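You operate a simulated robot arm through the tools that you are given. There is no shell and no other tool. Be economical: measure what you need, move in short steps, check, and stop when the job is done.

The job below is to be done with a simulated two-armed robot. You get a single attempt, and the scene is never put back.

TASK
Take the block cheese from the middle shelf of the wide rack and put it on the top of the low bench. Then take the curd from the top of the low bench and leave it on the top of the wide rack. Then fetch the cloth from the top of the end bench and set it on the top of the drain rack. Keep to this order.

The check looks at the end state, three seconds after you hand in, the way a careful person would. Anything else that was tipped, shoved, dropped, spilled or broken makes it a failure. Flat cloth is picked up by pressing the open fingertips on it (5 to 10 N) and closing them slowly along it; thin cloth reads only 2 to 8 mm in the jaws.

THE ROBOT
Two 7-joint arms with two-finger parallel grippers on one trunk, on a base that drives. Base frame: it is fixed to the floor where the robot stands at the start and does not move with it; the origin is under the middle of the robot, x ahead of it, y to its left, z up. Units: cm, degrees, N and s.
The left shoulder is at the start at [5, 17.7, 102.9], the right one opposite. With the tool pointing down near the work surface each hand reaches from about 22 to 70 cm from the robot's upright axis, wherever it stands, measured 20 degrees to its own side. Places, roughly: block cheese (9x6x4 cm) [70, 0, 90]; cloth [-500, -525, 100]; curd [-200, -25, 75]; top of the drain rack [-260, -450, 90]; top of the low bench [-210, -30, 80]; top of the wide rack [50, -30, 160]. Payload 3.43 kg a hand.
The tool frame of a hand sits at the grasp point between the pads (the TCP): z along the fingers, y along the line on which they close. The tips reach 3.4 cm beyond it. The gripper opens to 12.8 cm. The fingers are 2.4 cm wide and 1.2 cm thick; the gripper's body (4.8 by 13 cm) begins 9.6 cm behind the TCP.
Orientation is that of the tool frame in the base frame, as [roll, pitch, yaw] about the fixed x, y, z axes, in that order (R = Rz(yaw) Ry(pitch) Rx(roll)). With the fingers straight down and closing along the base's y, the tool's x points along the base's -x, its y along +y and its z along -z.

THE INTERFACE
- The arms move only by the tool send_rows. It takes "left_moves", "right_moves" or both (then of equal length, played together; a hand with none holds still); each is one flat list of numbers, 6 for each row, row after row: the shift along the tool's x, y, z in units of 25 mm (1.0 is 25 mm), then the turn, a rotation vector about the tool's x, y, z in units of 6 degrees (1.0 is 6 degrees). In form: [dx, dy, dz, ax, ay, az, dx, dy, dz, ax, ay, az, ...]. A call has 1 to 20 rows; each row shifts and turns the commanded pose from where the row before left it, along the tool's axes as they then stand. "left_claw" and "right_claw" are, for a hand that has rows, the gripper command, from -1 (shut) to 1 (fully open), values between in proportion, set as the call begins (left out, the last holds). A call with a number of a shift or a turn outside -1 to 1 is refused whole. Rows are played at 5 a second. More than 5 cm and 8.6 degrees between two rows, or a gripper value outside its range, and nothing of the call is played. Where a pose cannot be reached the arm comes as near as it can. A force on the tool above 40 N (or 10 N above the force at the start of the call, whichever is more), or a blocked arm, ends the call early, and 0.2 s more pass. The fingers move at their own pace (about 10.8 cm/s each) and stop on an object; they squeeze with about 22 N. The grip force told is the motor's: it shows also when the fingers shut on nothing. Time passes only in rows, and 0.2 s behind the last, so rows that do not move let the fingers close. The reply holds the time, the measured pose of the TCP, the force on the tool along the base axes, the opening and the grip force, in the units named above and with some noise, with the torque about the TCP (base axes, N m) and any sound that the robot's microphone picked up.
- Cameras (640 x 400 px; columns grow to the right, rows downward): "scene" is now at [13.89, -5.98, 123.23]; the picture's right is [-0.65, -0.76, 0.00], its down [-0.13, 0.11, -0.99] and it looks along [0.75, -0.64, -0.17] (base axes); focal length 214 px, centre (320, 200). "left" rides on the left gripper at [7.6, 1.1, -16] in its tool frame; the picture's right is [-0.15, 0.99, 0.00], its down [-0.88, -0.13, -0.46] and it looks along [-0.45, -0.07, 0.89] (tool axes); focal length 234 px, centre (320, 200). "right" rides on the right gripper at [7.6, -1.1, -16] in its tool frame; the picture's right is [0.15, 0.99, 0.00], its down [-0.88, 0.13, -0.46] and it looks along [-0.45, 0.07, 0.89] (tool axes); focal length 234 px, centre (320, 200). There is no depth. A picture from a camera that has moved, and an enlarged one, comes with that camera's place and axes in the base frame and with its lens.
- grab_frame(camera): a new picture of that camera. It takes no simulated time.
- move_column(by): slides the trunk up (or, below 0, down) by that many cm; the arms and the scene camera ride with it, the base frame stays. It gives what a move gives, with no picture.
- base_move(legs): drives the robot by 1 to 6 legs, each [ahead, turn to the left] in cm and degrees, along the robot's own axes; the way and the turn of a leg run together, so that a leg with both is an arc; at most 150 cm and 180 degrees a leg. The arms and the cameras ride along, it lands a little off, and it stops where it bumps. It gives what a move gives.
- aim_head(pan, tilt): turns the head with the scene camera to pan (to the left, within 80 degrees either way) and tilt (down, from -29 to 69), counted from straight ahead of the robot. It gives what a move gives.
- close_up(camera, box): a new picture of the part [left, top, right, bottom] of that camera's present view, enlarged. It takes no simulated time.
- hand_in(): hands the job in; it is judged then, once.

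Work in short steps. Places have to be worked out from the pictures, the camera data and where the tool is seen: move nearer, look again, correct. Check each grasp and each placing, and mend what went wrong. You have 165 turns and 118 pictures in all, those below and enlarged ones among them. Open the grippers and draw the arms clear of the work before you hand the job in, unless the task says otherwise; then end with one line.

The tools are called as name(argument=value, ...) on one line, values as JSON. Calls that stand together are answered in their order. send_rows: Moves the arms, as the interface text tells. Its arguments: {"type":"object","properties":{"left_moves":{"type":"array","items":{"type":"number"}},"left_claw":{"type":"number"},"right_moves":{"type":"array","items":{"type":"number"}},"right_claw":{"type":"number"}},"required":[]} The other tools are called the same way: move_column (by) slides the trunk up or down; base_move (legs) drives the base; aim_head (pan, tilt) turns the head that bears the scene camera; grab_frame (camera) takes a picture; close_up (camera, box) takes an enlarged picture of a part of a camera's view; hand_in () hands the job in.

At the start:

```text
t: 0.0
left_tcp_pos: [30.28, -3.86, 115.01]
left_orientation: [180.0, 0.0, -180.0]
left_force: [0.3, 0.1, -0.2]
left_ft_torque: [0.02, -0.01, 0.02]
left_gripper_width: 12.81
left_grasp_force: 0.0
right_tcp_pos: [21.02, -22.0, 100.01]
right_orientation: [-180.0, 0.0, 180.0]
right_force: [0.6, -0.4, -0.4]
right_ft_torque: [0.04, 0.02, 0.0]
right_gripper_width: 12.81
right_grasp_force: 0.0
trunk travel left (down, up): [-20.0, 20.1]
robot x, y, heading: [-0.17, -0.15, 0.0]
head pan, tilt: [-40.8, 9.7]
```

scene: 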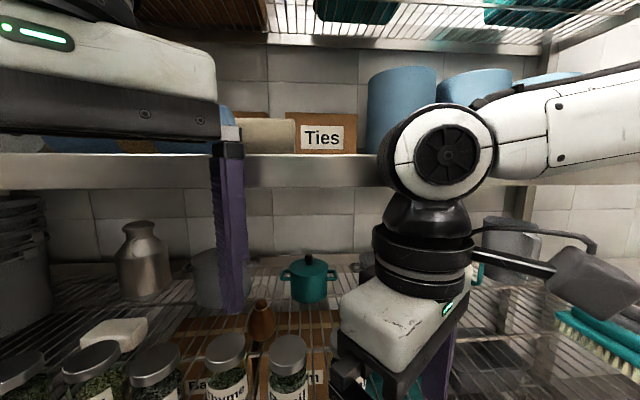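
right: 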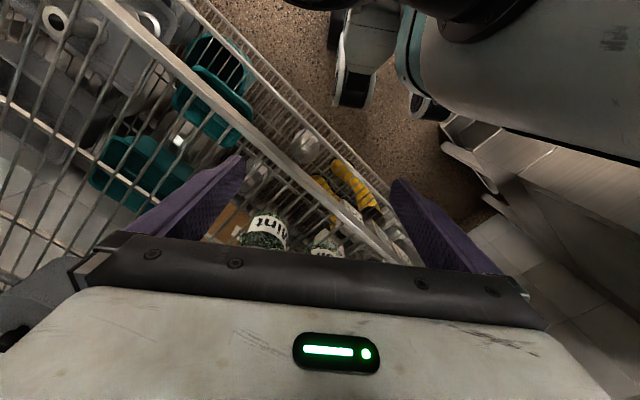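
left: 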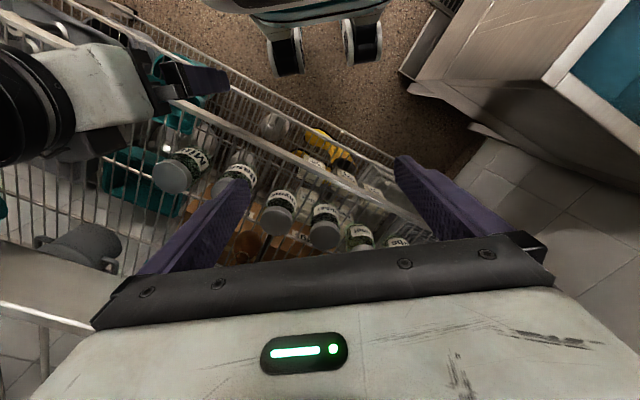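

The white block at (113,333) in the scene view projects to about [69, 1, 90], which matches the cheese. I'll turn the head straight ahead for a proper look.

aim_head(pan=0, tilt=25)

grab_frame(camera="scene")

```text
t: 1.1
left_tcp_pos: [30.3, -3.59, 115.0]
left_orientation: [-179.8, -0.1, -179.9]
left_force: [22.3, 9.2, -2.3]
left_ft_torque: [-1.73, 3.72, -1.08]
left_gripper_width: 12.82
left_grasp_force: 0.1
right_tcp_pos: [20.96, -22.07, 99.94]
right_orientation: [-180.0, 0.0, -179.9]
right_force: [-0.5, -0.2, -0.3]
right_ft_torque: [-0.02, 0.01, 0.0]
right_gripper_width: 12.79
right_grasp_force: 0.1
trunk travel left (down, up): [-20.0, 20.1]
robot x, y, heading: [0.19, 0.12, 0.1]
head pan, tilt: [0.0, 25.0]
```

```text
114 pictures are left
camera scene: at [16.11, -0.23, 121.13], right [-0.03, -1.0, 0.0], down [-0.38, 0.01, -0.92], along [0.92, -0.03, -0.38], focal length 214 px, centre (320, 200)
```

scene: 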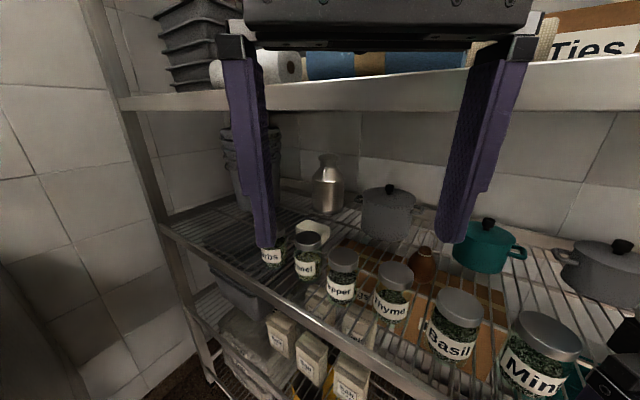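

The head is pressing on the left gripper (22 N) and blocking its own view. I'll shift the left hand to the robot's left, away from the rack, which runs obliquely with its normal at about -35°.

send_rows(left_moves=[-0.4, 0.3, 0, 0, 0, 0, 0, 1, 0, 0, 0, 0, 0, 1, 0, 0, 0, 0, 0, 1, 0, 0, 0, 0, 0, 1, 0, 0, 0, 0, 0, 1, 0, 0, 0, 0, 0, 1, 0, 0, 0, 0])

grab_frame(camera="scene")

```text
t: 2.7
left_tcp_pos: [31.13, 11.9, 115.04]
left_orientation: [-180.0, 0.0, 180.0]
left_force: [-0.3, 0.4, -0.4]
left_ft_torque: [-0.02, 0.02, 0.01]
left_gripper_width: 12.81
left_grasp_force: 0.1
right_tcp_pos: [21.03, -21.98, 100.02]
right_orientation: [-179.9, 0.0, 180.0]
right_force: [1.0, -0.7, 0.0]
right_ft_torque: [-0.01, -0.06, 0.0]
right_gripper_width: 12.8
right_grasp_force: 0.0
trunk travel left (down, up): [-20.0, 20.1]
robot x, y, heading: [-0.33, -0.05, -0.1]
head pan, tilt: [0.0, 25.0]
```

```text
113 pictures are left
camera scene: at [16.05, 0.12, 120.75], right [0.0, -1.0, 0.0], down [-0.42, 0.0, -0.91], along [0.91, 0.0, -0.42], focal length 214 px, centre (320, 200)
```

scene: 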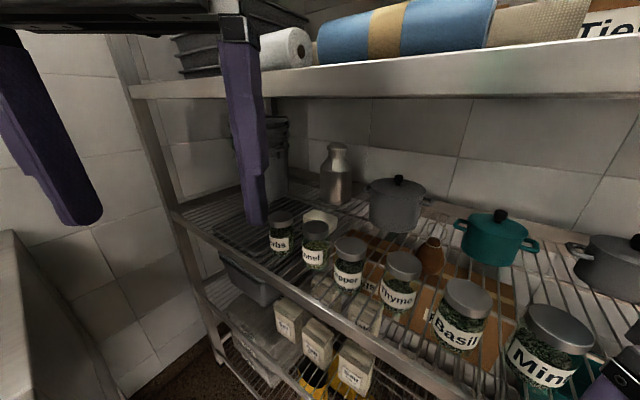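

The cheese sits behind the second jar ("...nel"). Before turning or driving I'll check the surroundings on both sides.

aim_head(pan=80, tilt=25)

grab_frame(camera="scene")

aim_head(pan=-80, tilt=20)

grab_frame(camera="scene")

aim_head(pan=-35, tilt=-20)

grab_frame(camera="scene")

```text
t: 4.2
left_tcp_pos: [31.32, 11.91, 114.99]
left_orientation: [-180.0, 0.0, -180.0]
left_force: [0.1, 0.0, -0.1]
left_ft_torque: [0.02, 0.01, 0.0]
left_gripper_width: 12.77
left_grasp_force: 0.1
right_tcp_pos: [21.07, -22.13, 100.06]
right_orientation: [179.9, -0.1, -180.0]
right_force: [0.5, -0.5, -0.1]
right_ft_torque: [-0.01, 0.02, -0.02]
right_gripper_width: 12.84
right_grasp_force: 0.0
trunk travel left (down, up): [-20.0, 20.1]
robot x, y, heading: [-0.39, 0.22, 0.2]
head pan, tilt: [80.0, 25.0]
```

```text
112 pictures are left
camera scene: at [8.46, 9.16, 120.75], right [0.98, -0.17, 0.0], down [-0.07, -0.42, -0.91], along [0.16, 0.89, -0.42], focal length 214 px, centre (320, 200)
```

scene: 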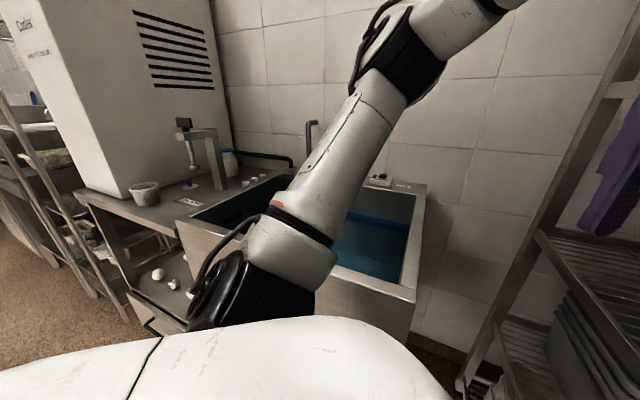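

```text
t: 6.7
left_tcp_pos: [31.27, 11.88, 114.94]
left_orientation: [-180.0, 0.1, -180.0]
left_force: [0.7, 1.0, -0.8]
left_ft_torque: [0.02, 0.02, 0.0]
left_gripper_width: 12.81
left_grasp_force: 0.1
right_tcp_pos: [20.99, -22.05, 100.11]
right_orientation: [180.0, 0.0, -180.0]
right_force: [0.4, 0.3, -0.5]
right_ft_torque: [0.05, 0.03, 0.01]
right_gripper_width: 12.81
right_grasp_force: 0.1
trunk travel left (down, up): [-20.0, 20.1]
robot x, y, heading: [0.04, -0.09, -0.1]
head pan, tilt: [-80.0, 20.0]
```

```text
111 pictures are left
camera scene: at [8.47, -9.08, 121.56], right [-0.98, -0.17, 0.0], down [-0.06, 0.34, -0.94], along [0.16, -0.93, -0.34], focal length 214 px, centre (320, 200)
```

scene: 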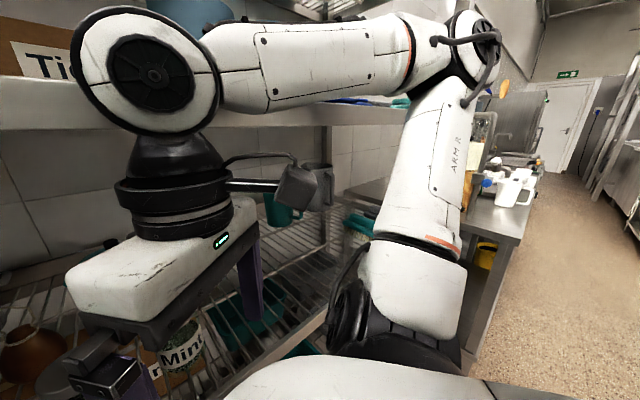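

```text
t: 7.8
left_tcp_pos: [31.33, 11.94, 114.94]
left_orientation: [179.9, 0.0, 179.9]
left_force: [0.0, 0.5, 0.5]
left_ft_torque: [-0.01, 0.0, 0.02]
left_gripper_width: 12.82
left_grasp_force: 0.1
right_tcp_pos: [21.0, -22.11, 100.01]
right_orientation: [179.9, 0.0, -180.0]
right_force: [-0.1, 0.2, -0.1]
right_ft_torque: [0.02, 0.01, 0.0]
right_gripper_width: 12.79
right_grasp_force: 0.1
trunk travel left (down, up): [-20.0, 20.1]
robot x, y, heading: [-0.56, -0.08, 0.0]
head pan, tilt: [-35.0, -20.0]
```

```text
110 pictures are left
camera scene: at [13.08, -4.28, 127.71], right [-0.57, -0.82, 0.0], down [0.28, -0.2, -0.94], along [0.77, -0.54, 0.34], focal length 214 px, centre (320, 200)
```

scene: 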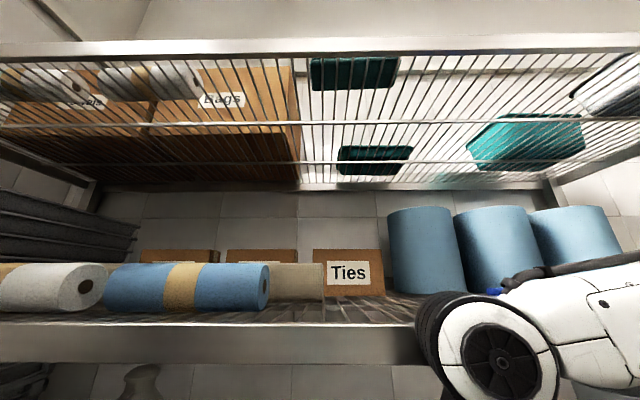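

The top of the rack sits at about z=160 and the rack normal is at about -36°. The cheese needs a reach-in over the jars under the upper shelf. I'll pull the left hand back and out a little, then turn to face the rack.

send_rows(left_moves=[0, 1, 0, 0, 0, 0, 0, 1, 0, 0, 0, 0, 1, 0, 0, 0, 0, 0, 1, 0, 0, 0, 0, 0, 0.8, 0, 0, 0, 0, 0])

base_move(legs=[[0, -36]])

aim_head(pan=30, tilt=35)

grab_frame(camera="scene")

```text
t: 9.0
left_tcp_pos: [24.25, 16.77, 114.94]
left_orientation: [-180.0, 0.0, 180.0]
left_force: [-0.1, 0.3, -0.8]
left_ft_torque: [0.02, 0.0, 0.02]
left_gripper_width: 12.81
left_grasp_force: 0.1
right_tcp_pos: [20.98, -22.1, 99.97]
right_orientation: [-180.0, 0.0, -180.0]
right_force: [-0.9, -0.2, 0.0]
right_ft_torque: [0.0, -0.03, 0.02]
right_gripper_width: 12.8
right_grasp_force: 0.1
trunk travel left (down, up): [-20.0, 20.1]
robot x, y, heading: [0.17, 0.06, -0.3]
head pan, tilt: [-35.0, -20.0]
```

```text
t: 11.1
left_tcp_pos: [29.51, -0.65, 114.96]
left_orientation: [-180.0, 0.0, 144.0]
left_force: [-0.5, -0.4, 0.3]
left_ft_torque: [0.0, 0.02, 0.0]
left_gripper_width: 12.79
left_grasp_force: 0.0
right_tcp_pos: [4.04, -30.2, 99.99]
right_orientation: [180.0, 0.0, 143.9]
right_force: [-0.4, 0.9, 0.5]
right_ft_torque: [-0.01, 0.02, 0.0]
right_gripper_width: 12.78
right_grasp_force: 0.0
trunk travel left (down, up): [-20.0, 20.1]
robot x, y, heading: [-0.12, -0.23, -36.2]
head pan, tilt: [-35.0, -20.0]
```

```text
t: 12.4
left_tcp_pos: [29.65, -0.8, 114.98]
left_orientation: [180.0, 0.0, 144.1]
left_force: [0.3, 0.7, -0.5]
left_ft_torque: [0.0, 0.01, 0.02]
left_gripper_width: 12.8
left_grasp_force: 0.0
right_tcp_pos: [3.96, -30.15, 100.02]
right_orientation: [-180.0, 0.0, 143.9]
right_force: [0.1, -1.9, 0.0]
right_ft_torque: [0.03, 0.03, -0.01]
right_gripper_width: 12.81
right_grasp_force: 0.0
trunk travel left (down, up): [-20.0, 20.1]
robot x, y, heading: [-0.08, -0.08, -36.3]
head pan, tilt: [30.0, 35.0]
```

```text
109 pictures are left
camera scene: at [14.26, -4.98, 119.18], right [-0.11, -0.99, 0.0], down [-0.57, 0.06, -0.82], along [0.81, -0.09, -0.57], focal length 214 px, centre (320, 200)
```

scene: 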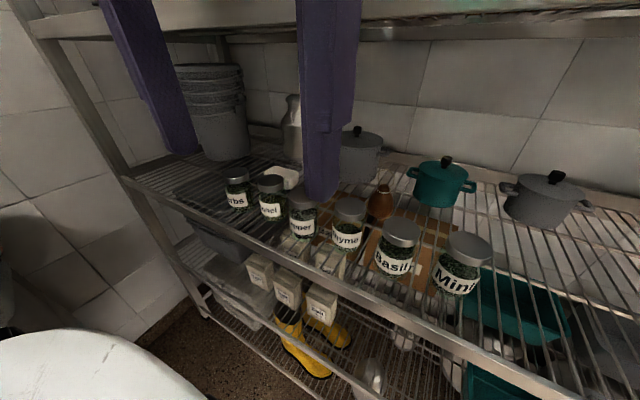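

The left hand blocks the view, and its camera box rides on the robot side, so it would sit low over the jars once I tilt forward. I'll back off 12 cm and start turning the hand 180° about its own axis so the camera rides on top.

base_move(legs=[[-12, 0]])

send_rows(left_moves=[0, 0, 0, 0, 0, 1, 0, 0, 0, 0, 0, 1, 0, 0, 0, 0, 0, 1, 0, 0, 0, 0, 0, 1, 0, 0, 0, 0, 0, 1, 0, 0, 0, 0, 0, 1, 0, 0, 0, 0, 0, 1, 0, 0, 0, 0, 0, 1, 0, 0, 0, 0, 0, 1, 0, 0, 0, 0, 0, 1, 0, 0, 0, 0, 0, 1, 0, 0, 0, 0, 0, 1, 0, 0, 0, 0, 0, 1, 0, 0, 0, 0, 0, 1, 0, 0, 0, 0, 0, 1])

```text
t: 13.7
left_tcp_pos: [19.85, 6.21, 114.99]
left_orientation: [-180.0, 0.0, 143.7]
left_force: [0.6, -0.5, 0.1]
left_ft_torque: [0.0, -0.01, 0.03]
left_gripper_width: 12.78
left_grasp_force: 0.1
right_tcp_pos: [-5.61, -23.26, 99.97]
right_orientation: [180.0, 0.0, 143.8]
right_force: [-0.2, 1.0, 0.3]
right_ft_torque: [-0.01, 0.0, 0.05]
right_gripper_width: 12.77
right_grasp_force: 0.1
trunk travel left (down, up): [-20.0, 20.1]
robot x, y, heading: [-9.58, 6.79, -36.3]
head pan, tilt: [30.0, 35.0]
```

```text
t: 16.9
left_tcp_pos: [16.88, 5.18, 112.77]
left_orientation: [-178.9, 2.5, 55.8]
left_force: [0.1, 0.4, 0.1]
left_ft_torque: [0.0, 0.02, 0.0]
left_gripper_width: 12.78
left_grasp_force: 0.0
left hand out of reach, approached as far as the arm can: row 13, 14, 15
right_tcp_pos: [-5.64, -23.37, 99.93]
right_orientation: [179.9, -0.1, 143.8]
right_force: [1.0, -0.1, 0.1]
right_ft_torque: [0.02, -0.03, -0.02]
right_gripper_width: 12.82
right_grasp_force: 0.0
trunk travel left (down, up): [-20.0, 20.1]
robot x, y, heading: [-9.15, 7.16, -36.3]
head pan, tilt: [30.0, 35.0]
```

The + sense runs out of range after about 78°, so I'll turn back and try the other sense.

send_rows(left_moves=[0, 0, 0, 0, 0, -1, 0, 0, 0, 0, 0, -1, 0, 0, 0, 0, 0, -1, 0, 0, 0, 0, 0, -1, 0, 0, 0, 0, 0, -1, 0, 0, 0, 0, 0, -1, 0, 0, 0, 0, 0, -1, 0, 0, 0, 0, 0, -1, 0, 0, 0, 0, 0, -1, 0, 0, 0, 0, 0, -1, 0, 0, 0, 0, 0, -1, 0, 0, 0, 0, 0, -1, 0, 0, 0, 0, 0, -1, 0, 0, 0, 0, 0, -1, 0, 0, 0, 0, 0, -1])

send_rows(left_moves=[0, 0, 0, 0, 0, -1, 0, 0, 0, 0, 0, -1, 0, 0, 0, 0, 0, -1, 0, 0, 0, 0, 0, -1, 0, 0, 0, 0, 0, -1, 0, 0, 0, 0, 0, -1, 0, 0, 0, 0, 0, -1, 0, 0, 0, 0, 0, -1, 0, 0, 0, 0, 0, -1, 0, 0, 0, 0, 0, -1, 0, 0, 0, 0, 0, -1, 0, 0, 0, 0, 0, -1, 0, 0, 0, 0, 0, -1, 0, 0, 0, 0, 0, -1, 0, 0, 0, 0, 0, -1])

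```text
t: 20.1
left_tcp_pos: [16.66, 5.41, 112.49]
left_orientation: [-178.5, -0.6, 145.1]
left_force: [-0.2, 0.2, -0.3]
left_ft_torque: [0.0, -0.04, -0.03]
left_gripper_width: 12.78
left_grasp_force: 0.0
right_tcp_pos: [-5.65, -23.34, 100.01]
right_orientation: [180.0, 0.0, 143.8]
right_force: [-0.4, 0.0, -0.3]
right_ft_torque: [-0.02, -0.01, 0.02]
right_gripper_width: 12.82
right_grasp_force: 0.1
trunk travel left (down, up): [-20.0, 20.1]
robot x, y, heading: [-9.49, 7.23, -36.2]
head pan, tilt: [30.0, 35.0]
```

```text
t: 21.6
left_tcp_pos: [16.62, 5.52, 112.44]
left_orientation: [-179.6, -1.3, -177.0]
left_force: [-0.3, 0.5, -0.3]
left_ft_torque: [-0.01, 0.02, -0.01]
left_gripper_width: 12.8
left_grasp_force: 0.0
right_tcp_pos: [-5.57, -23.26, 99.94]
right_orientation: [180.0, 0.0, 143.8]
right_force: [0.9, 0.2, -0.7]
right_ft_torque: [-0.02, -0.01, -0.02]
right_gripper_width: 12.81
right_grasp_force: 0.2
trunk travel left (down, up): [-20.0, 20.1]
robot x, y, heading: [-9.69, 7.17, -36.3]
head pan, tilt: [30.0, 35.0]
stopped in row 7 (left hand): the force on the tool passed its limit (the readings are from after the stop); the commanded pose is now the measured one
```

Something stopped the turn, probably the camera box meeting the robot's own body. I'll take a look.

grab_frame(camera="scene")

grab_frame(camera="left")

```text
108 pictures are left
camera scene: at [4.84, 1.84, 119.58], right [-0.12, -0.99, 0.0], down [-0.53, 0.07, -0.84], along [0.84, -0.1, -0.54], focal length 214 px, centre (320, 200)
```

scene: 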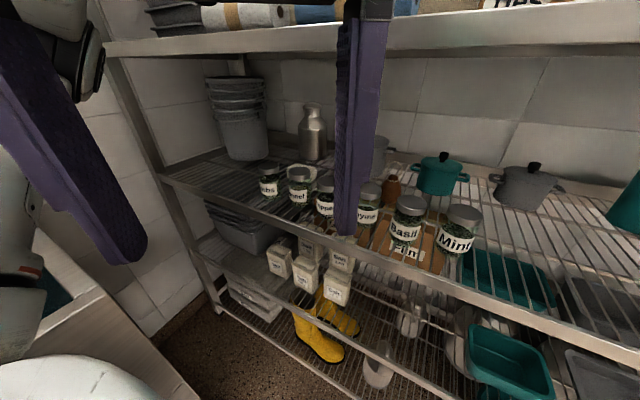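

```text
107 pictures are left
camera left: at [9.41, 6.39, 128.45], right [0.09, 1.0, -0.01], down [0.9, -0.08, 0.43], along [0.43, -0.05, -0.9], focal length 234 px, centre (320, 200)
```

left: 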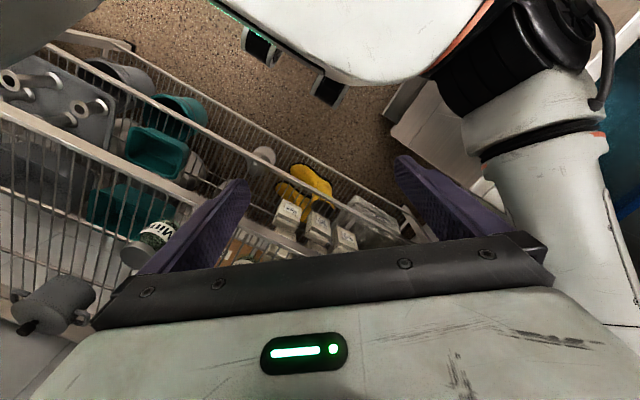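

The camera box touched the head. I'll move the hand about 10 cm forward and slightly left, then continue the turn.

send_rows(left_moves=[-1, 0.4, 0, 0, 0, 0.5, -1, 0.4, 0, 0, 0, 0, -1, 0.4, 0, 0, 0, 0, -1, 0.4, 0, 0, 0, 0, -0.5, 0, 0, 0, 0, 0])

send_rows(left_moves=[0, 0, 0, 0, 0, -1, 0, 0, 0, 0, 0, -1, 0, 0, 0, 0, 0, -1, 0, 0, 0, 0, 0, -1, 0, 0, 0, 0, 0, -1, 0, 0, 0, 0, 0, -1, 0, 0, 0, 0, 0, -1, 0, 0, 0, 0, 0, -1, 0, 0, 0, 0, 0, -1, 0, 0, 0, 0, 0, -1, 0, 0, 0, 0, 0, -1, 0, 0, 0, 0, 0, -1])

send_rows(left_moves=[0, 0, 0, 0, 0, -1, 0, 0, 0, 0, 0, -1, 0, 0, 0, 0, 0, -1, 0, 0, 0, 0, 0, -1, 0, 0, 0, 0, 0, -1, 0, 0, 0, 0, 0, -1, 0, 0, 0, 0, 0, -1, 0, 0, 0, 0, 0, -1, 0, 0, 0, 0, 0, -1, 0, 0, 0, 0, 0, -1, 0, 0, 0, 0, 0, -1, 0, 0, 0, 0, 0, -1])

```text
t: 22.8
left_tcp_pos: [27.69, 9.72, 112.12]
left_orientation: [-179.4, -1.3, 179.8]
left_force: [-0.6, 0.2, 0.5]
left_ft_torque: [-0.04, 0.01, 0.03]
left_gripper_width: 12.79
left_grasp_force: 0.0
right_tcp_pos: [-5.68, -23.21, 100.01]
right_orientation: [-180.0, 0.0, 143.8]
right_force: [0.4, 0.0, 0.1]
right_ft_torque: [0.0, -0.06, 0.01]
right_gripper_width: 12.8
right_grasp_force: 0.1
trunk travel left (down, up): [-20.0, 20.1]
robot x, y, heading: [-9.68, 6.67, -36.2]
head pan, tilt: [30.0, 35.0]
```

```text
t: 25.4
left_tcp_pos: [27.68, 9.61, 112.24]
left_orientation: [178.9, -1.0, -108.0]
left_force: [1.0, 0.4, 0.6]
left_ft_torque: [0.0, -0.01, 0.0]
left_gripper_width: 12.8
left_grasp_force: 0.1
right_tcp_pos: [-5.73, -23.16, 100.0]
right_orientation: [-180.0, 0.0, 143.8]
right_force: [-1.9, 0.0, -1.1]
right_ft_torque: [0.02, 0.02, -0.01]
right_gripper_width: 12.77
right_grasp_force: 0.1
trunk travel left (down, up): [-20.0, 20.1]
robot x, y, heading: [-9.88, 6.72, -36.3]
head pan, tilt: [30.0, 35.0]
```

```text
t: 28.0
left_tcp_pos: [27.68, 9.58, 112.1]
left_orientation: [178.7, 0.7, -35.9]
left_force: [-0.4, 0.0, 0.5]
left_ft_torque: [0.03, 0.03, 0.03]
left_gripper_width: 12.78
left_grasp_force: 0.0
right_tcp_pos: [-5.58, -23.21, 100.0]
right_orientation: [-180.0, 0.0, 143.8]
right_force: [0.3, 0.4, -0.5]
right_ft_torque: [0.03, 0.02, 0.02]
right_gripper_width: 12.83
right_grasp_force: 0.0
trunk travel left (down, up): [-20.0, 20.1]
robot x, y, heading: [-9.91, 6.62, -36.0]
head pan, tilt: [30.0, 35.0]
```

The hand is flipped now (yaw -36), so its x points at the rack. I'll tilt the fingers forward 60° in ten rows while moving the TCP to v≈32, z≈105, just in front of the shelf opening above the jars.

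send_rows(left_moves=[0.6, 0, 0.28, 0, 1, 0, 0.57, 0, 0.34, 0, 1, 0, 0.53, 0, 0.4, 0, 1, 0, 0.48, 0, 0.45, 0, 1, 0, 0.43, 0, 0.5, 0, 1, 0, 0.38, 0, 0.54, 0, 1, 0, 0.32, 0, 0.58, 0, 1, 0, 0.26, 0, 0.61, 0, 1, 0, 0.19, 0, 0.63, 0, 1, 0, 0.13, 0, 0.65, 0, 1, 0])

grab_frame(camera="left")

grab_frame(camera="scene")

```text
t: 30.2
left_tcp_pos: [39.62, 0.82, 104.99]
left_orientation: [177.4, -59.3, -33.8]
left_force: [-0.7, -0.7, -0.6]
left_ft_torque: [0.0, -0.04, -0.02]
left_gripper_width: 12.82
left_grasp_force: 0.0
right_tcp_pos: [-5.75, -23.39, 99.95]
right_orientation: [-179.9, 0.0, 143.7]
right_force: [0.2, 0.4, -0.4]
right_ft_torque: [-0.02, -0.02, -0.01]
right_gripper_width: 12.82
right_grasp_force: 0.0
trunk travel left (down, up): [-20.0, 20.1]
robot x, y, heading: [-9.35, 6.89, -36.3]
head pan, tilt: [30.0, 35.0]
```

```text
106 pictures are left
camera left: at [31.27, 5.88, 119.53], right [-0.65, -0.76, -0.1], down [-0.61, 0.59, -0.53], along [0.46, -0.28, -0.84], focal length 234 px, centre (320, 200)
```

left: 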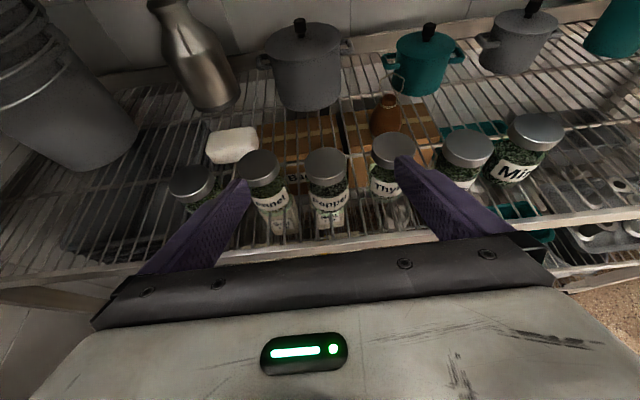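

```text
105 pictures are left
camera scene: at [4.73, 1.97, 119.17], right [-0.11, -0.99, 0.0], down [-0.57, 0.06, -0.82], along [0.81, -0.09, -0.57], focal length 214 px, centre (320, 200)
```

scene: 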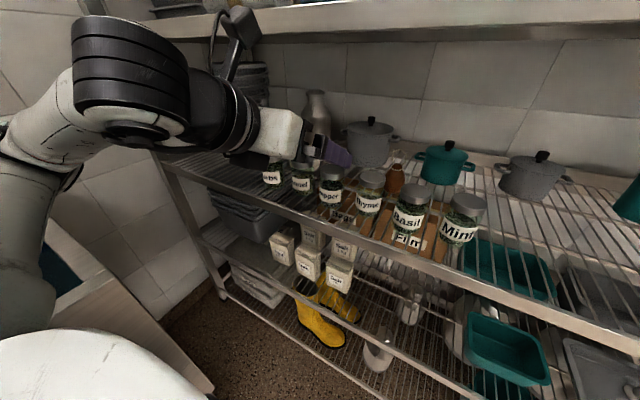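

From two views the cheese centre comes out near [66, 0.5, 91] and the jar lids top out at z≈98.4. A close-up should give me the cheese's orientation.

close_up(camera="left", box=[150, 100, 310, 200])

```text
4.00 times, centred on (230, 150) of left
camera zoom: at [31.27, 5.88, 119.53], right [-0.65, -0.76, -0.1], down [-0.61, 0.59, -0.53], along [0.46, -0.28, -0.84], focal length 937 px, centre (680, 400)
```

zoom: 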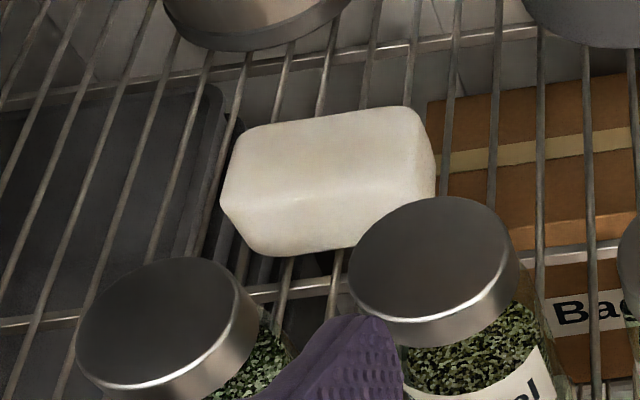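

The cheese's long side lies along the rack: centre about [67.3, -0.3], top z≈92. I'll move left about 15 cm and flatten the tool to about 80° from vertical, so the camera box clears the upper rail (bottom about z=120).

send_rows(left_moves=[0, -0.875, 0, 0, 0.86, 0, 0, -0.875, 0, 0, 0.86, 0, 0, -0.875, 0, 0, 0.86, 0, 0, -0.875, 0, 0, 0.86, 0, 0, -0.875, 0, 0, 0, 0, 0, -0.875, 0, 0, 0, 0, 0, -0.875, 0, 0, 0, 0])

grab_frame(camera="left")

```text
t: 31.8
left_tcp_pos: [52.16, 11.69, 106.99]
left_orientation: [172.6, -80.0, -29.0]
left_force: [0.2, 0.1, 0.3]
left_ft_torque: [0.02, -0.01, 0.01]
left_gripper_width: 12.82
left_grasp_force: 0.1
left hand out of reach, approached as far as the arm can: row 1, 2, 3, 4
right_tcp_pos: [-5.72, -23.27, 100.03]
right_orientation: [-180.0, 0.0, 143.8]
right_force: [0.2, 0.4, -0.9]
right_ft_torque: [0.02, 0.0, 0.01]
right_gripper_width: 12.8
right_grasp_force: 0.1
trunk travel left (down, up): [-20.0, 20.1]
robot x, y, heading: [-9.86, 6.95, -36.2]
head pan, tilt: [30.0, 35.0]
```

```text
103 pictures are left
camera left: at [40.12, 19.49, 117.2], right [-0.61, -0.79, -0.12], down [-0.42, 0.45, -0.79], along [0.68, -0.43, -0.6], focal length 234 px, centre (320, 200)
```

left: 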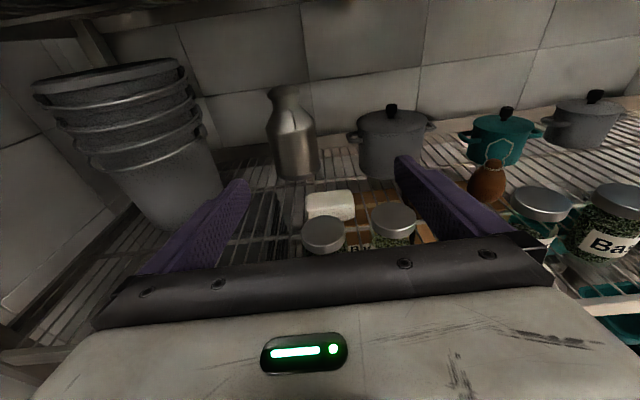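

I'm now lined up: TCP at u≈-40, v≈35, z=107, with the cheese dead ahead. I'll lower to z≈102, then slide in level over the jars and under the rail.

send_rows(left_moves=[-0.5, 0, 0.09, 0, 0, 0, -0.5, 0, 0.09, 0, 0, 0, -0.5, 0, 0.09, 0, 0, 0, -0.5, 0, 0.09, 0, 0, 0])

send_rows(left_moves=[0.17, 0.03, 0.98, 0, 0, 0, 0.17, 0.03, 0.98, 0, 0, 0, 0.17, 0.03, 0.98, 0, 0, 0])

grab_frame(camera="left")

grab_frame(camera="scene")

```text
t: 32.8
left_tcp_pos: [52.18, 11.62, 101.94]
left_orientation: [172.5, -79.9, -28.9]
left_force: [0.3, 0.2, -0.9]
left_ft_torque: [0.07, -0.02, -0.03]
left_gripper_width: 12.81
left_grasp_force: 0.0
right_tcp_pos: [-5.61, -23.24, 99.98]
right_orientation: [-179.9, 0.0, 143.8]
right_force: [-0.3, -0.8, -0.3]
right_ft_torque: [-0.01, -0.05, 0.03]
right_gripper_width: 12.8
right_grasp_force: 0.0
trunk travel left (down, up): [-20.0, 20.1]
robot x, y, heading: [-9.73, 6.98, -36.2]
head pan, tilt: [30.0, 35.0]
```

```text
t: 33.6
left_tcp_pos: [58.21, 6.95, 101.87]
left_orientation: [172.7, -80.0, -28.9]
left_force: [-0.3, -0.3, 0.7]
left_ft_torque: [0.01, 0.0, -0.03]
left_gripper_width: 12.81
left_grasp_force: 0.1
right_tcp_pos: [-5.55, -23.2, 99.96]
right_orientation: [180.0, 0.0, 143.8]
right_force: [0.1, 0.4, 1.0]
right_ft_torque: [-0.05, 0.02, 0.02]
right_gripper_width: 12.78
right_grasp_force: 0.0
trunk travel left (down, up): [-20.0, 20.1]
robot x, y, heading: [-9.35, 7.01, -36.2]
head pan, tilt: [30.0, 35.0]
```

```text
102 pictures are left
camera left: at [46.07, 14.67, 112.05], right [-0.61, -0.79, -0.12], down [-0.42, 0.45, -0.79], along [0.68, -0.43, -0.6], focal length 234 px, centre (320, 200)
```

left: 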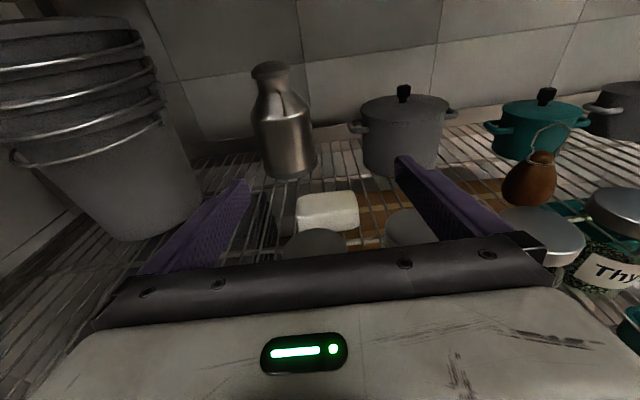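

```text
101 pictures are left
camera scene: at [4.73, 1.96, 119.17], right [-0.11, -0.99, 0.0], down [-0.57, 0.06, -0.82], along [0.81, -0.09, -0.57], focal length 214 px, centre (320, 200)
```

scene: 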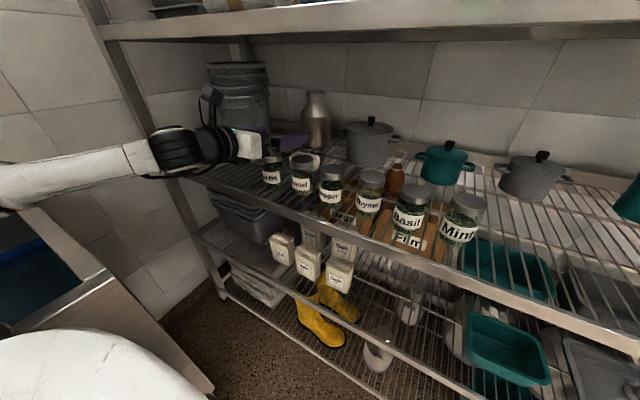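

Clear on all sides and centred on the cheese. I'll slide in another 10 cm.

send_rows(left_moves=[0.17, 0.02, 0.98, 0, 0, 0, 0.17, 0.02, 0.98, 0, 0, 0, 0.17, 0.02, 0.98, 0, 0, 0, 0.17, 0.02, 0.98, 0, 0, 0])

grab_frame(camera="left")

```text
t: 34.6
left_tcp_pos: [65.98, 0.91, 101.75]
left_orientation: [172.6, -79.8, -29.0]
left_force: [-1.0, 0.6, 0.2]
left_ft_torque: [0.01, 0.0, 0.01]
left_gripper_width: 12.8
left_grasp_force: 0.0
right_tcp_pos: [-5.58, -23.21, 99.88]
right_orientation: [-180.0, 0.0, 143.8]
right_force: [0.1, 0.6, 0.1]
right_ft_torque: [-0.02, -0.01, 0.02]
right_gripper_width: 12.8
right_grasp_force: 0.1
trunk travel left (down, up): [-20.0, 20.1]
robot x, y, heading: [-9.72, 6.79, -36.3]
head pan, tilt: [30.0, 35.0]
```

```text
100 pictures are left
camera left: at [53.91, 8.7, 111.95], right [-0.61, -0.79, -0.12], down [-0.42, 0.45, -0.79], along [0.68, -0.43, -0.6], focal length 234 px, centre (320, 200)
```

left: 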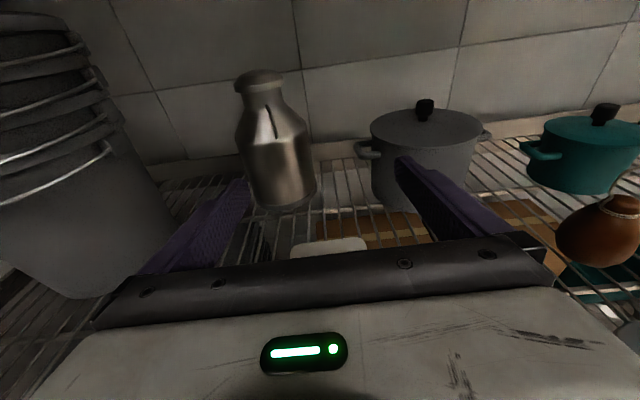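

The cheese's back edge is at v≈57, so its centre is at about 54.5, on axis. I'll tilt down while descending: first part now, then check.

send_rows(left_moves=[-0.515, 0, 0.12, 0, -0.952, 0, -0.5, 0, 0.174, 0, -0.952, 0, -0.48, 0, 0.222, 0, -0.952, 0, -0.455, 0, 0.27, 0, -0.952, 0])

grab_frame(camera="left")

close_up(camera="scene", box=[130, 80, 370, 230])

```text
t: 35.6
left_tcp_pos: [66.43, 0.25, 95.69]
left_orientation: [177.3, -56.6, -34.3]
left_force: [0.8, -0.9, 1.2]
left_ft_torque: [0.07, 0.11, 0.01]
left_gripper_width: 12.78
left_grasp_force: 0.1
right_tcp_pos: [-5.33, -23.34, 99.74]
right_orientation: [-179.9, -0.3, 143.8]
right_force: [2.0, 0.3, -0.1]
right_ft_torque: [0.04, 0.16, 0.01]
right_gripper_width: 12.8
right_grasp_force: 0.1
trunk travel left (down, up): [-20.0, 20.1]
robot x, y, heading: [-9.34, 6.93, -36.2]
head pan, tilt: [30.0, 35.0]
```

```text
99 pictures are left
camera left: at [58.58, 5.04, 110.81], right [-0.66, -0.75, -0.1], down [-0.63, 0.61, -0.49], along [0.42, -0.26, -0.87], focal length 234 px, centre (320, 200)
```

left: 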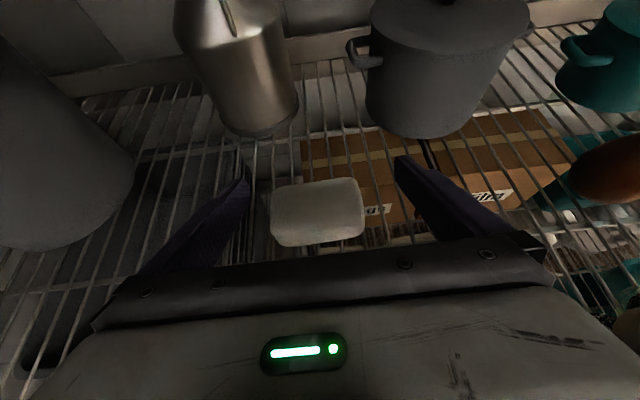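

```text
2.67 times, centred on (250, 155) of scene
camera zoom: at [5.08, 1.78, 118.91], right [-0.11, -0.99, 0.0], down [-0.57, 0.06, -0.82], along [0.81, -0.09, -0.58], focal length 572 px, centre (507, 320)
```

zoom: 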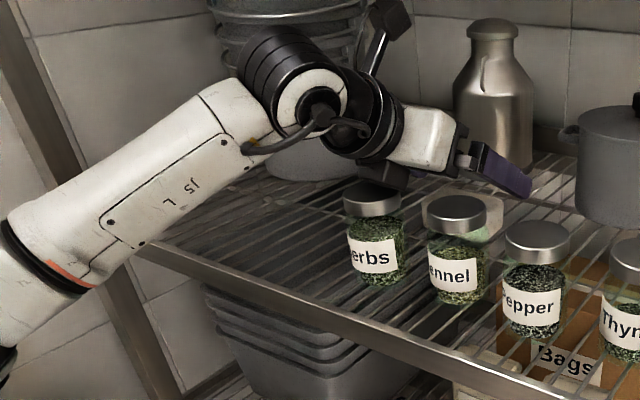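

The fingers straddle the cheese symmetrically and still clear the jars. I'll finish the tilt and descend about 3.3 cm more.

send_rows(left_moves=[-0.38, 0, 0.22, 0, -0.95, 0, -0.354, 0, 0.26, 0, -0.95, 0, -0.328, 0, 0.294, 0, -0.95, 0])

grab_frame(camera="left")

close_up(camera="scene", box=[130, 80, 370, 230])

```text
t: 36.4
left_tcp_pos: [65.85, 0.77, 93.17]
left_orientation: [178.3, -39.9, -35.1]
left_force: [-0.1, -0.3, 0.4]
left_ft_torque: [-0.03, 0.0, 0.02]
left_gripper_width: 12.8
left_grasp_force: 0.1
right_tcp_pos: [-5.68, -23.18, 99.99]
right_orientation: [179.8, -0.1, 143.7]
right_force: [1.0, 0.0, -0.4]
right_ft_torque: [-0.01, 0.03, -0.01]
right_gripper_width: 12.8
right_grasp_force: 0.0
trunk travel left (down, up): [-20.0, 20.1]
robot x, y, heading: [-9.55, 7.09, -36.2]
head pan, tilt: [30.0, 35.0]
```

```text
97 pictures are left
camera left: at [61.91, 2.78, 110.23], right [-0.68, -0.73, -0.07], down [-0.71, 0.67, -0.22], along [0.21, -0.1, -0.97], focal length 234 px, centre (320, 200)
```

left: 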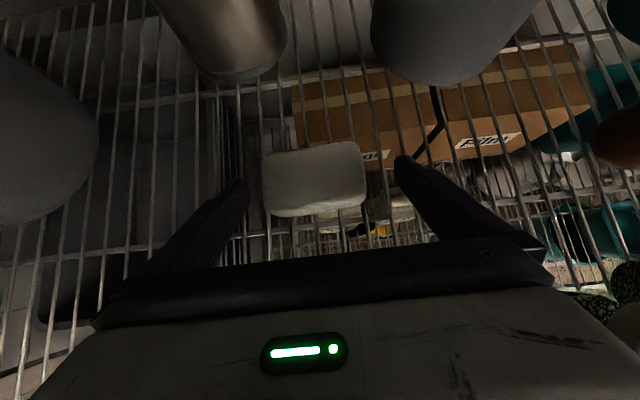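

```text
2.67 times, centred on (250, 155) of scene
camera zoom: at [4.72, 1.97, 119.16], right [-0.11, -0.99, 0.0], down [-0.57, 0.06, -0.82], along [0.81, -0.09, -0.57], focal length 572 px, centre (507, 320)
```

zoom: 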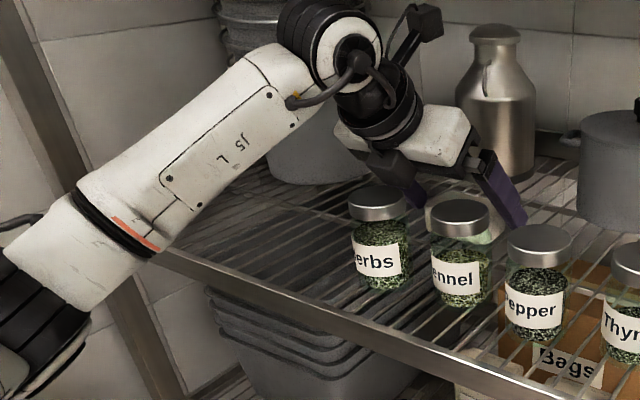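

Tips are beside the cheese at z≈90.6. I'll go 1 cm further along the tool axis, then close.

send_rows(left_moves=[0, 0, 0.4, 0, 0, 0])

send_rows(left_moves=[0, 0, 0, 0, 0, 0, 0, 0, 0, 0, 0, 0, 0, 0, 0, 0, 0, 0, 0, 0, 0, 0, 0, 0], left_claw=-1)

grab_frame(camera="left")

```text
t: 36.8
left_tcp_pos: [66.5, 0.55, 92.76]
left_orientation: [178.4, -40.3, -35.2]
left_force: [-0.4, 0.0, 9.9]
left_ft_torque: [0.61, 0.61, 0.01]
left_gripper_width: 12.8
left_grasp_force: 0.1
right_tcp_pos: [-5.68, -23.18, 100.08]
right_orientation: [179.9, 0.0, 143.8]
right_force: [0.3, 0.3, -0.2]
right_ft_torque: [0.01, 0.01, -0.01]
right_gripper_width: 12.78
right_grasp_force: 0.0
trunk travel left (down, up): [-20.0, 20.1]
robot x, y, heading: [-9.51, 6.75, -36.3]
head pan, tilt: [30.0, 35.0]
```

```text
t: 37.8
left_tcp_pos: [66.5, 0.55, 92.77]
left_orientation: [178.3, -40.3, -35.0]
left_force: [4.0, 1.1, 18.3]
left_ft_torque: [0.71, 0.88, -0.01]
left_gripper_width: 8.92
left_grasp_force: 21.8
right_tcp_pos: [-5.86, -23.15, 99.99]
right_orientation: [179.9, 0.1, 143.8]
right_force: [-0.3, 0.2, 0.0]
right_ft_torque: [0.0, -0.03, 0.03]
right_gripper_width: 12.78
right_grasp_force: 0.0
trunk travel left (down, up): [-20.0, 20.1]
robot x, y, heading: [-9.3, 7.04, -36.4]
head pan, tilt: [30.0, 35.0]
```

```text
95 pictures are left
camera left: at [62.31, 2.53, 109.74], right [-0.67, -0.73, -0.07], down [-0.71, 0.67, -0.23], along [0.21, -0.1, -0.97], focal length 234 px, centre (320, 200)
```

left: 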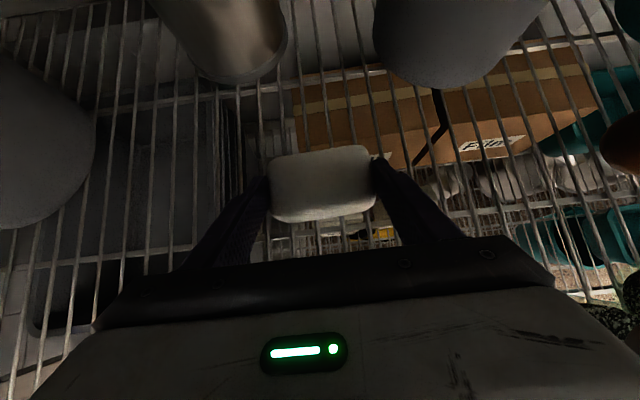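

The cheese is held (8.9 cm, 22 N). I'll lift straight up 1.5 cm first and check.

send_rows(left_moves=[0.2, 0, -0.23, 0, 0, 0, 0.2, 0, -0.23, 0, 0, 0])

send_rows(left_moves=[0.32, 0, -0.38, 0, 1, 0, 0.357, 0, -0.344, 0, 1, 0, 0.39, 0, -0.305, 0, 1, 0, 0.42, 0, -0.263, 0, 1, 0])

grab_frame(camera="left")

close_up(camera="scene", box=[130, 80, 370, 230])

```text
t: 38.4
left_tcp_pos: [66.37, 0.4, 93.77]
left_orientation: [178.3, -39.7, -35.1]
left_force: [0.1, -0.1, -2.7]
left_ft_torque: [0.03, 0.04, 0.01]
left_gripper_width: 8.88
left_grasp_force: 22.2
right_tcp_pos: [-5.56, -23.34, 99.89]
right_orientation: [-179.9, 0.0, 143.8]
right_force: [-0.3, 0.7, -0.2]
right_ft_torque: [0.02, 0.02, 0.01]
right_gripper_width: 12.81
right_grasp_force: 0.0
trunk travel left (down, up): [-20.0, 20.1]
robot x, y, heading: [-9.7, 7.01, -36.2]
head pan, tilt: [30.0, 35.0]
```

```text
t: 39.4
left_tcp_pos: [66.78, -0.05, 99.18]
left_orientation: [177.1, -64.1, -33.6]
left_force: [0.2, -1.1, -2.1]
left_ft_torque: [0.07, 0.03, -0.01]
left_gripper_width: 8.91
left_grasp_force: 22.4
right_tcp_pos: [-5.43, -23.63, 100.03]
right_orientation: [179.9, -0.1, 143.7]
right_force: [0.2, -0.4, 0.3]
right_ft_torque: [0.0, -0.03, 0.01]
right_gripper_width: 12.78
right_grasp_force: 0.2
trunk travel left (down, up): [-20.0, 20.1]
robot x, y, heading: [-9.85, 6.72, -36.1]
head pan, tilt: [30.0, 35.0]
```

```text
94 pictures are left
camera left: at [57.37, 5.87, 112.88], right [-0.64, -0.76, -0.11], down [-0.57, 0.56, -0.6], along [0.52, -0.32, -0.8], focal length 234 px, centre (320, 200)
```

left: 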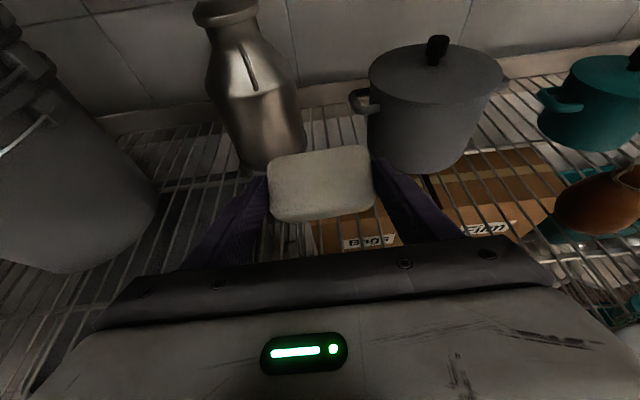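

```text
2.67 times, centred on (250, 155) of scene
camera zoom: at [4.9, 1.51, 119.22], right [-0.11, -0.99, 0.0], down [-0.57, 0.07, -0.82], along [0.81, -0.09, -0.58], focal length 572 px, centre (507, 320)
```

zoom: 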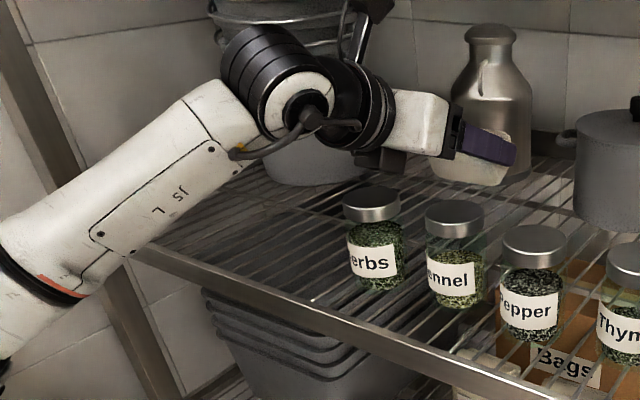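

The cheese is lifted securely and the jars are undisturbed. I'll go on flattening and raising to about z=104.

send_rows(left_moves=[0.446, 0, -0.217, 0, 1, 0, 0.466, 0, -0.17, 0, 1, 0, 0.48, 0, -0.12, 0, 1, 0, 0.49, 0, -0.07, 0, 1, 0])

close_up(camera="scene", box=[130, 0, 450, 200])

```text
t: 40.5
left_tcp_pos: [66.7, -3.87, 107.32]
left_orientation: [-84.6, -87.2, -133.7]
left_force: [-2.7, -2.5, -0.5]
left_ft_torque: [0.17, 0.16, 0.26]
left_gripper_width: 8.88
left_grasp_force: 21.8
right_tcp_pos: [-6.2, -24.93, 99.51]
right_orientation: [179.2, -0.3, 141.7]
right_force: [-1.8, 1.0, 0.5]
right_ft_torque: [-0.07, -0.13, -0.03]
right_gripper_width: 12.79
right_grasp_force: 0.0
trunk travel left (down, up): [-20.0, 20.1]
robot x, y, heading: [-9.23, 6.73, -47.6]
head pan, tilt: [30.0, 35.0]
stopped in row 4 (left hand): the arm was blocked; the commanded pose is now the measured one
```

```text
2.00 times, centred on (290, 100) of scene
camera zoom: at [4.08, -2.67, 118.93], right [-0.3, -0.95, -0.02], down [-0.55, 0.19, -0.81], along [0.78, -0.24, -0.58], focal length 429 px, centre (380, 400)
```

zoom: 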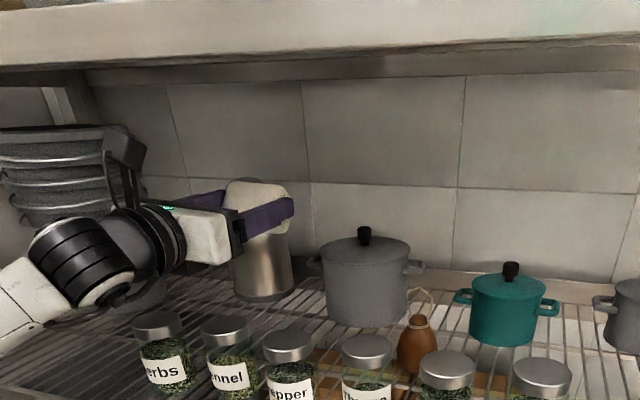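

The base was twisted about 11° and the arm reads blocked, so something on the left arm, probably the elbow, is pushing on something. I'll look left.

aim_head(pan=60, tilt=25)

grab_frame(camera="scene")

grab_frame(camera="left")

```text
t: 41.5
left_tcp_pos: [67.34, -3.48, 106.95]
left_orientation: [-95.7, -88.2, -121.9]
left_force: [0.3, -0.2, -1.9]
left_ft_torque: [0.0, 0.02, 0.01]
left_gripper_width: 8.91
left_grasp_force: 21.7
right_tcp_pos: [-6.24, -25.05, 99.71]
right_orientation: [179.3, -0.9, 141.3]
right_force: [-0.1, 0.8, -0.1]
right_ft_torque: [-0.03, -0.03, 0.0]
right_gripper_width: 12.82
right_grasp_force: 0.1
trunk travel left (down, up): [-20.0, 20.1]
robot x, y, heading: [-9.7, 6.74, -44.6]
head pan, tilt: [60.0, 25.0]
```

```text
91 pictures are left
camera scene: at [5.14, 2.63, 120.79], right [0.26, -0.96, -0.02], down [-0.42, -0.09, -0.9], along [0.87, 0.25, -0.43], focal length 214 px, centre (320, 200)
```

scene: 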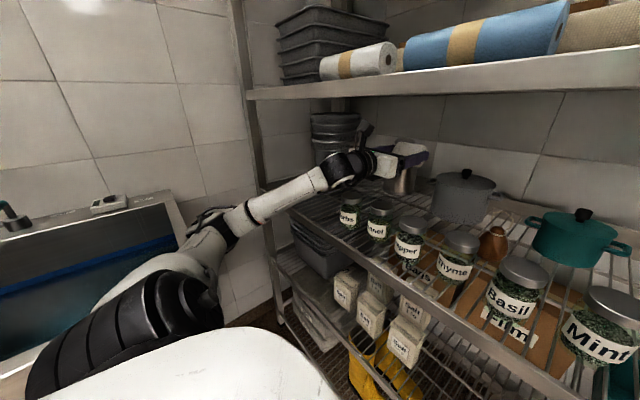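

```text
90 pictures are left
camera left: at [53.85, 5.13, 114.34], right [-0.6, -0.78, -0.18], down [-0.27, 0.4, -0.87], along [0.75, -0.48, -0.45], focal length 234 px, centre (320, 200)
```

left: 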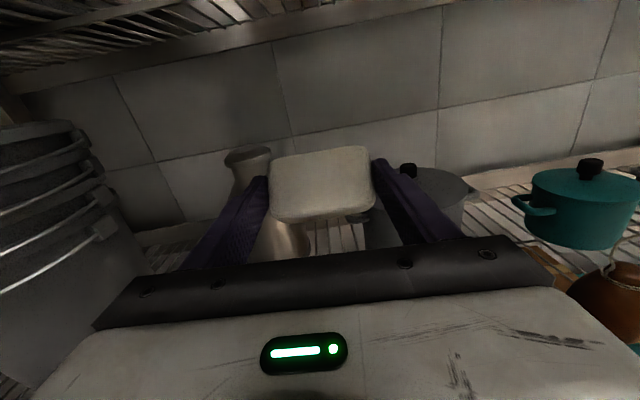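

aim_head(pan=80, tilt=45)

grab_frame(camera="scene")

```text
t: 42.3
left_tcp_pos: [67.26, -3.56, 107.01]
left_orientation: [-88.4, -88.6, -129.2]
left_force: [0.4, -0.1, -2.4]
left_ft_torque: [0.01, 0.09, -0.01]
left_gripper_width: 8.91
left_grasp_force: 21.4
right_tcp_pos: [-6.23, -24.95, 99.59]
right_orientation: [179.3, -0.9, 141.6]
right_force: [0.0, 0.1, -0.3]
right_ft_torque: [-0.01, 0.02, -0.01]
right_gripper_width: 12.79
right_grasp_force: 0.0
trunk travel left (down, up): [-20.0, 20.1]
robot x, y, heading: [-9.38, 7.05, -44.6]
head pan, tilt: [80.0, 45.0]
```

```text
89 pictures are left
camera scene: at [2.85, 4.98, 117.76], right [0.58, -0.82, -0.02], down [-0.58, -0.39, -0.71], along [0.57, 0.42, -0.7], focal length 214 px, centre (320, 200)
```

scene: 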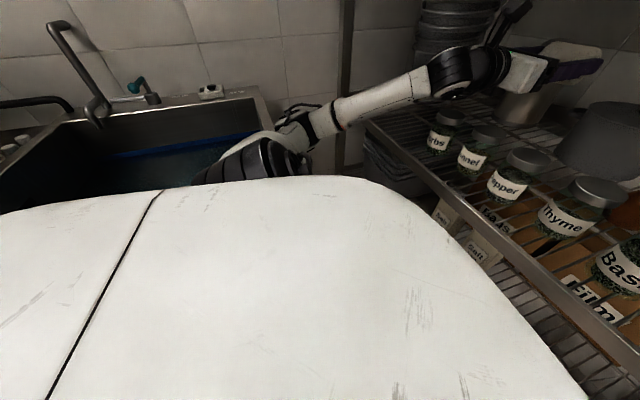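

The robot is slightly tilted, which suggests the upper arm is bearing on the sink corner. I'll lower the hand 3 cm (still above the jars) to relax the arm, then see whether the tilt goes.

send_rows(left_moves=[-0.4, 0, 0, 0, 0, 0, -0.4, 0, 0, 0, 0, 0, -0.4, 0, 0, 0, 0, 0])

grab_frame(camera="scene")

```text
t: 43.2
left_tcp_pos: [67.71, -2.96, 107.66]
left_orientation: [-76.2, -81.3, -140.1]
left_force: [0.2, 1.0, -1.3]
left_ft_torque: [0.07, 0.06, -0.04]
left_gripper_width: 8.91
left_grasp_force: 22.2
right_tcp_pos: [-6.21, -25.48, 99.2]
right_orientation: [179.3, -0.8, 141.1]
right_force: [0.4, 0.0, 0.0]
right_ft_torque: [-0.02, 0.02, 0.03]
right_gripper_width: 12.8
right_grasp_force: 0.0
trunk travel left (down, up): [-20.0, 20.1]
robot x, y, heading: [-9.01, 6.58, -47.0]
head pan, tilt: [80.0, 45.0]
stopped in row 3 (left hand): the arm was blocked; the commanded pose is now the measured one
```

```text
88 pictures are left
camera scene: at [3.01, 4.09, 117.4], right [0.54, -0.84, -0.02], down [-0.6, -0.37, -0.71], along [0.59, 0.4, -0.7], focal length 214 px, centre (320, 200)
```

scene: 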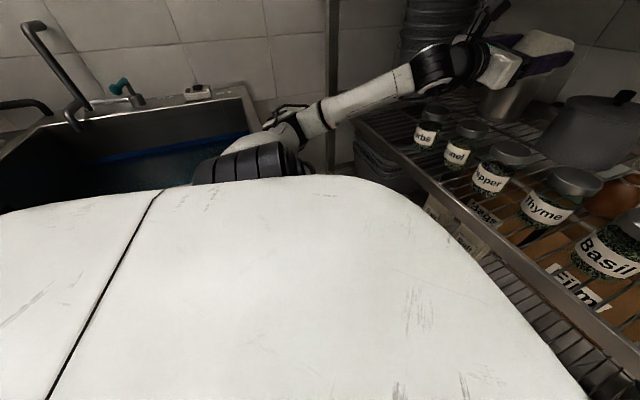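

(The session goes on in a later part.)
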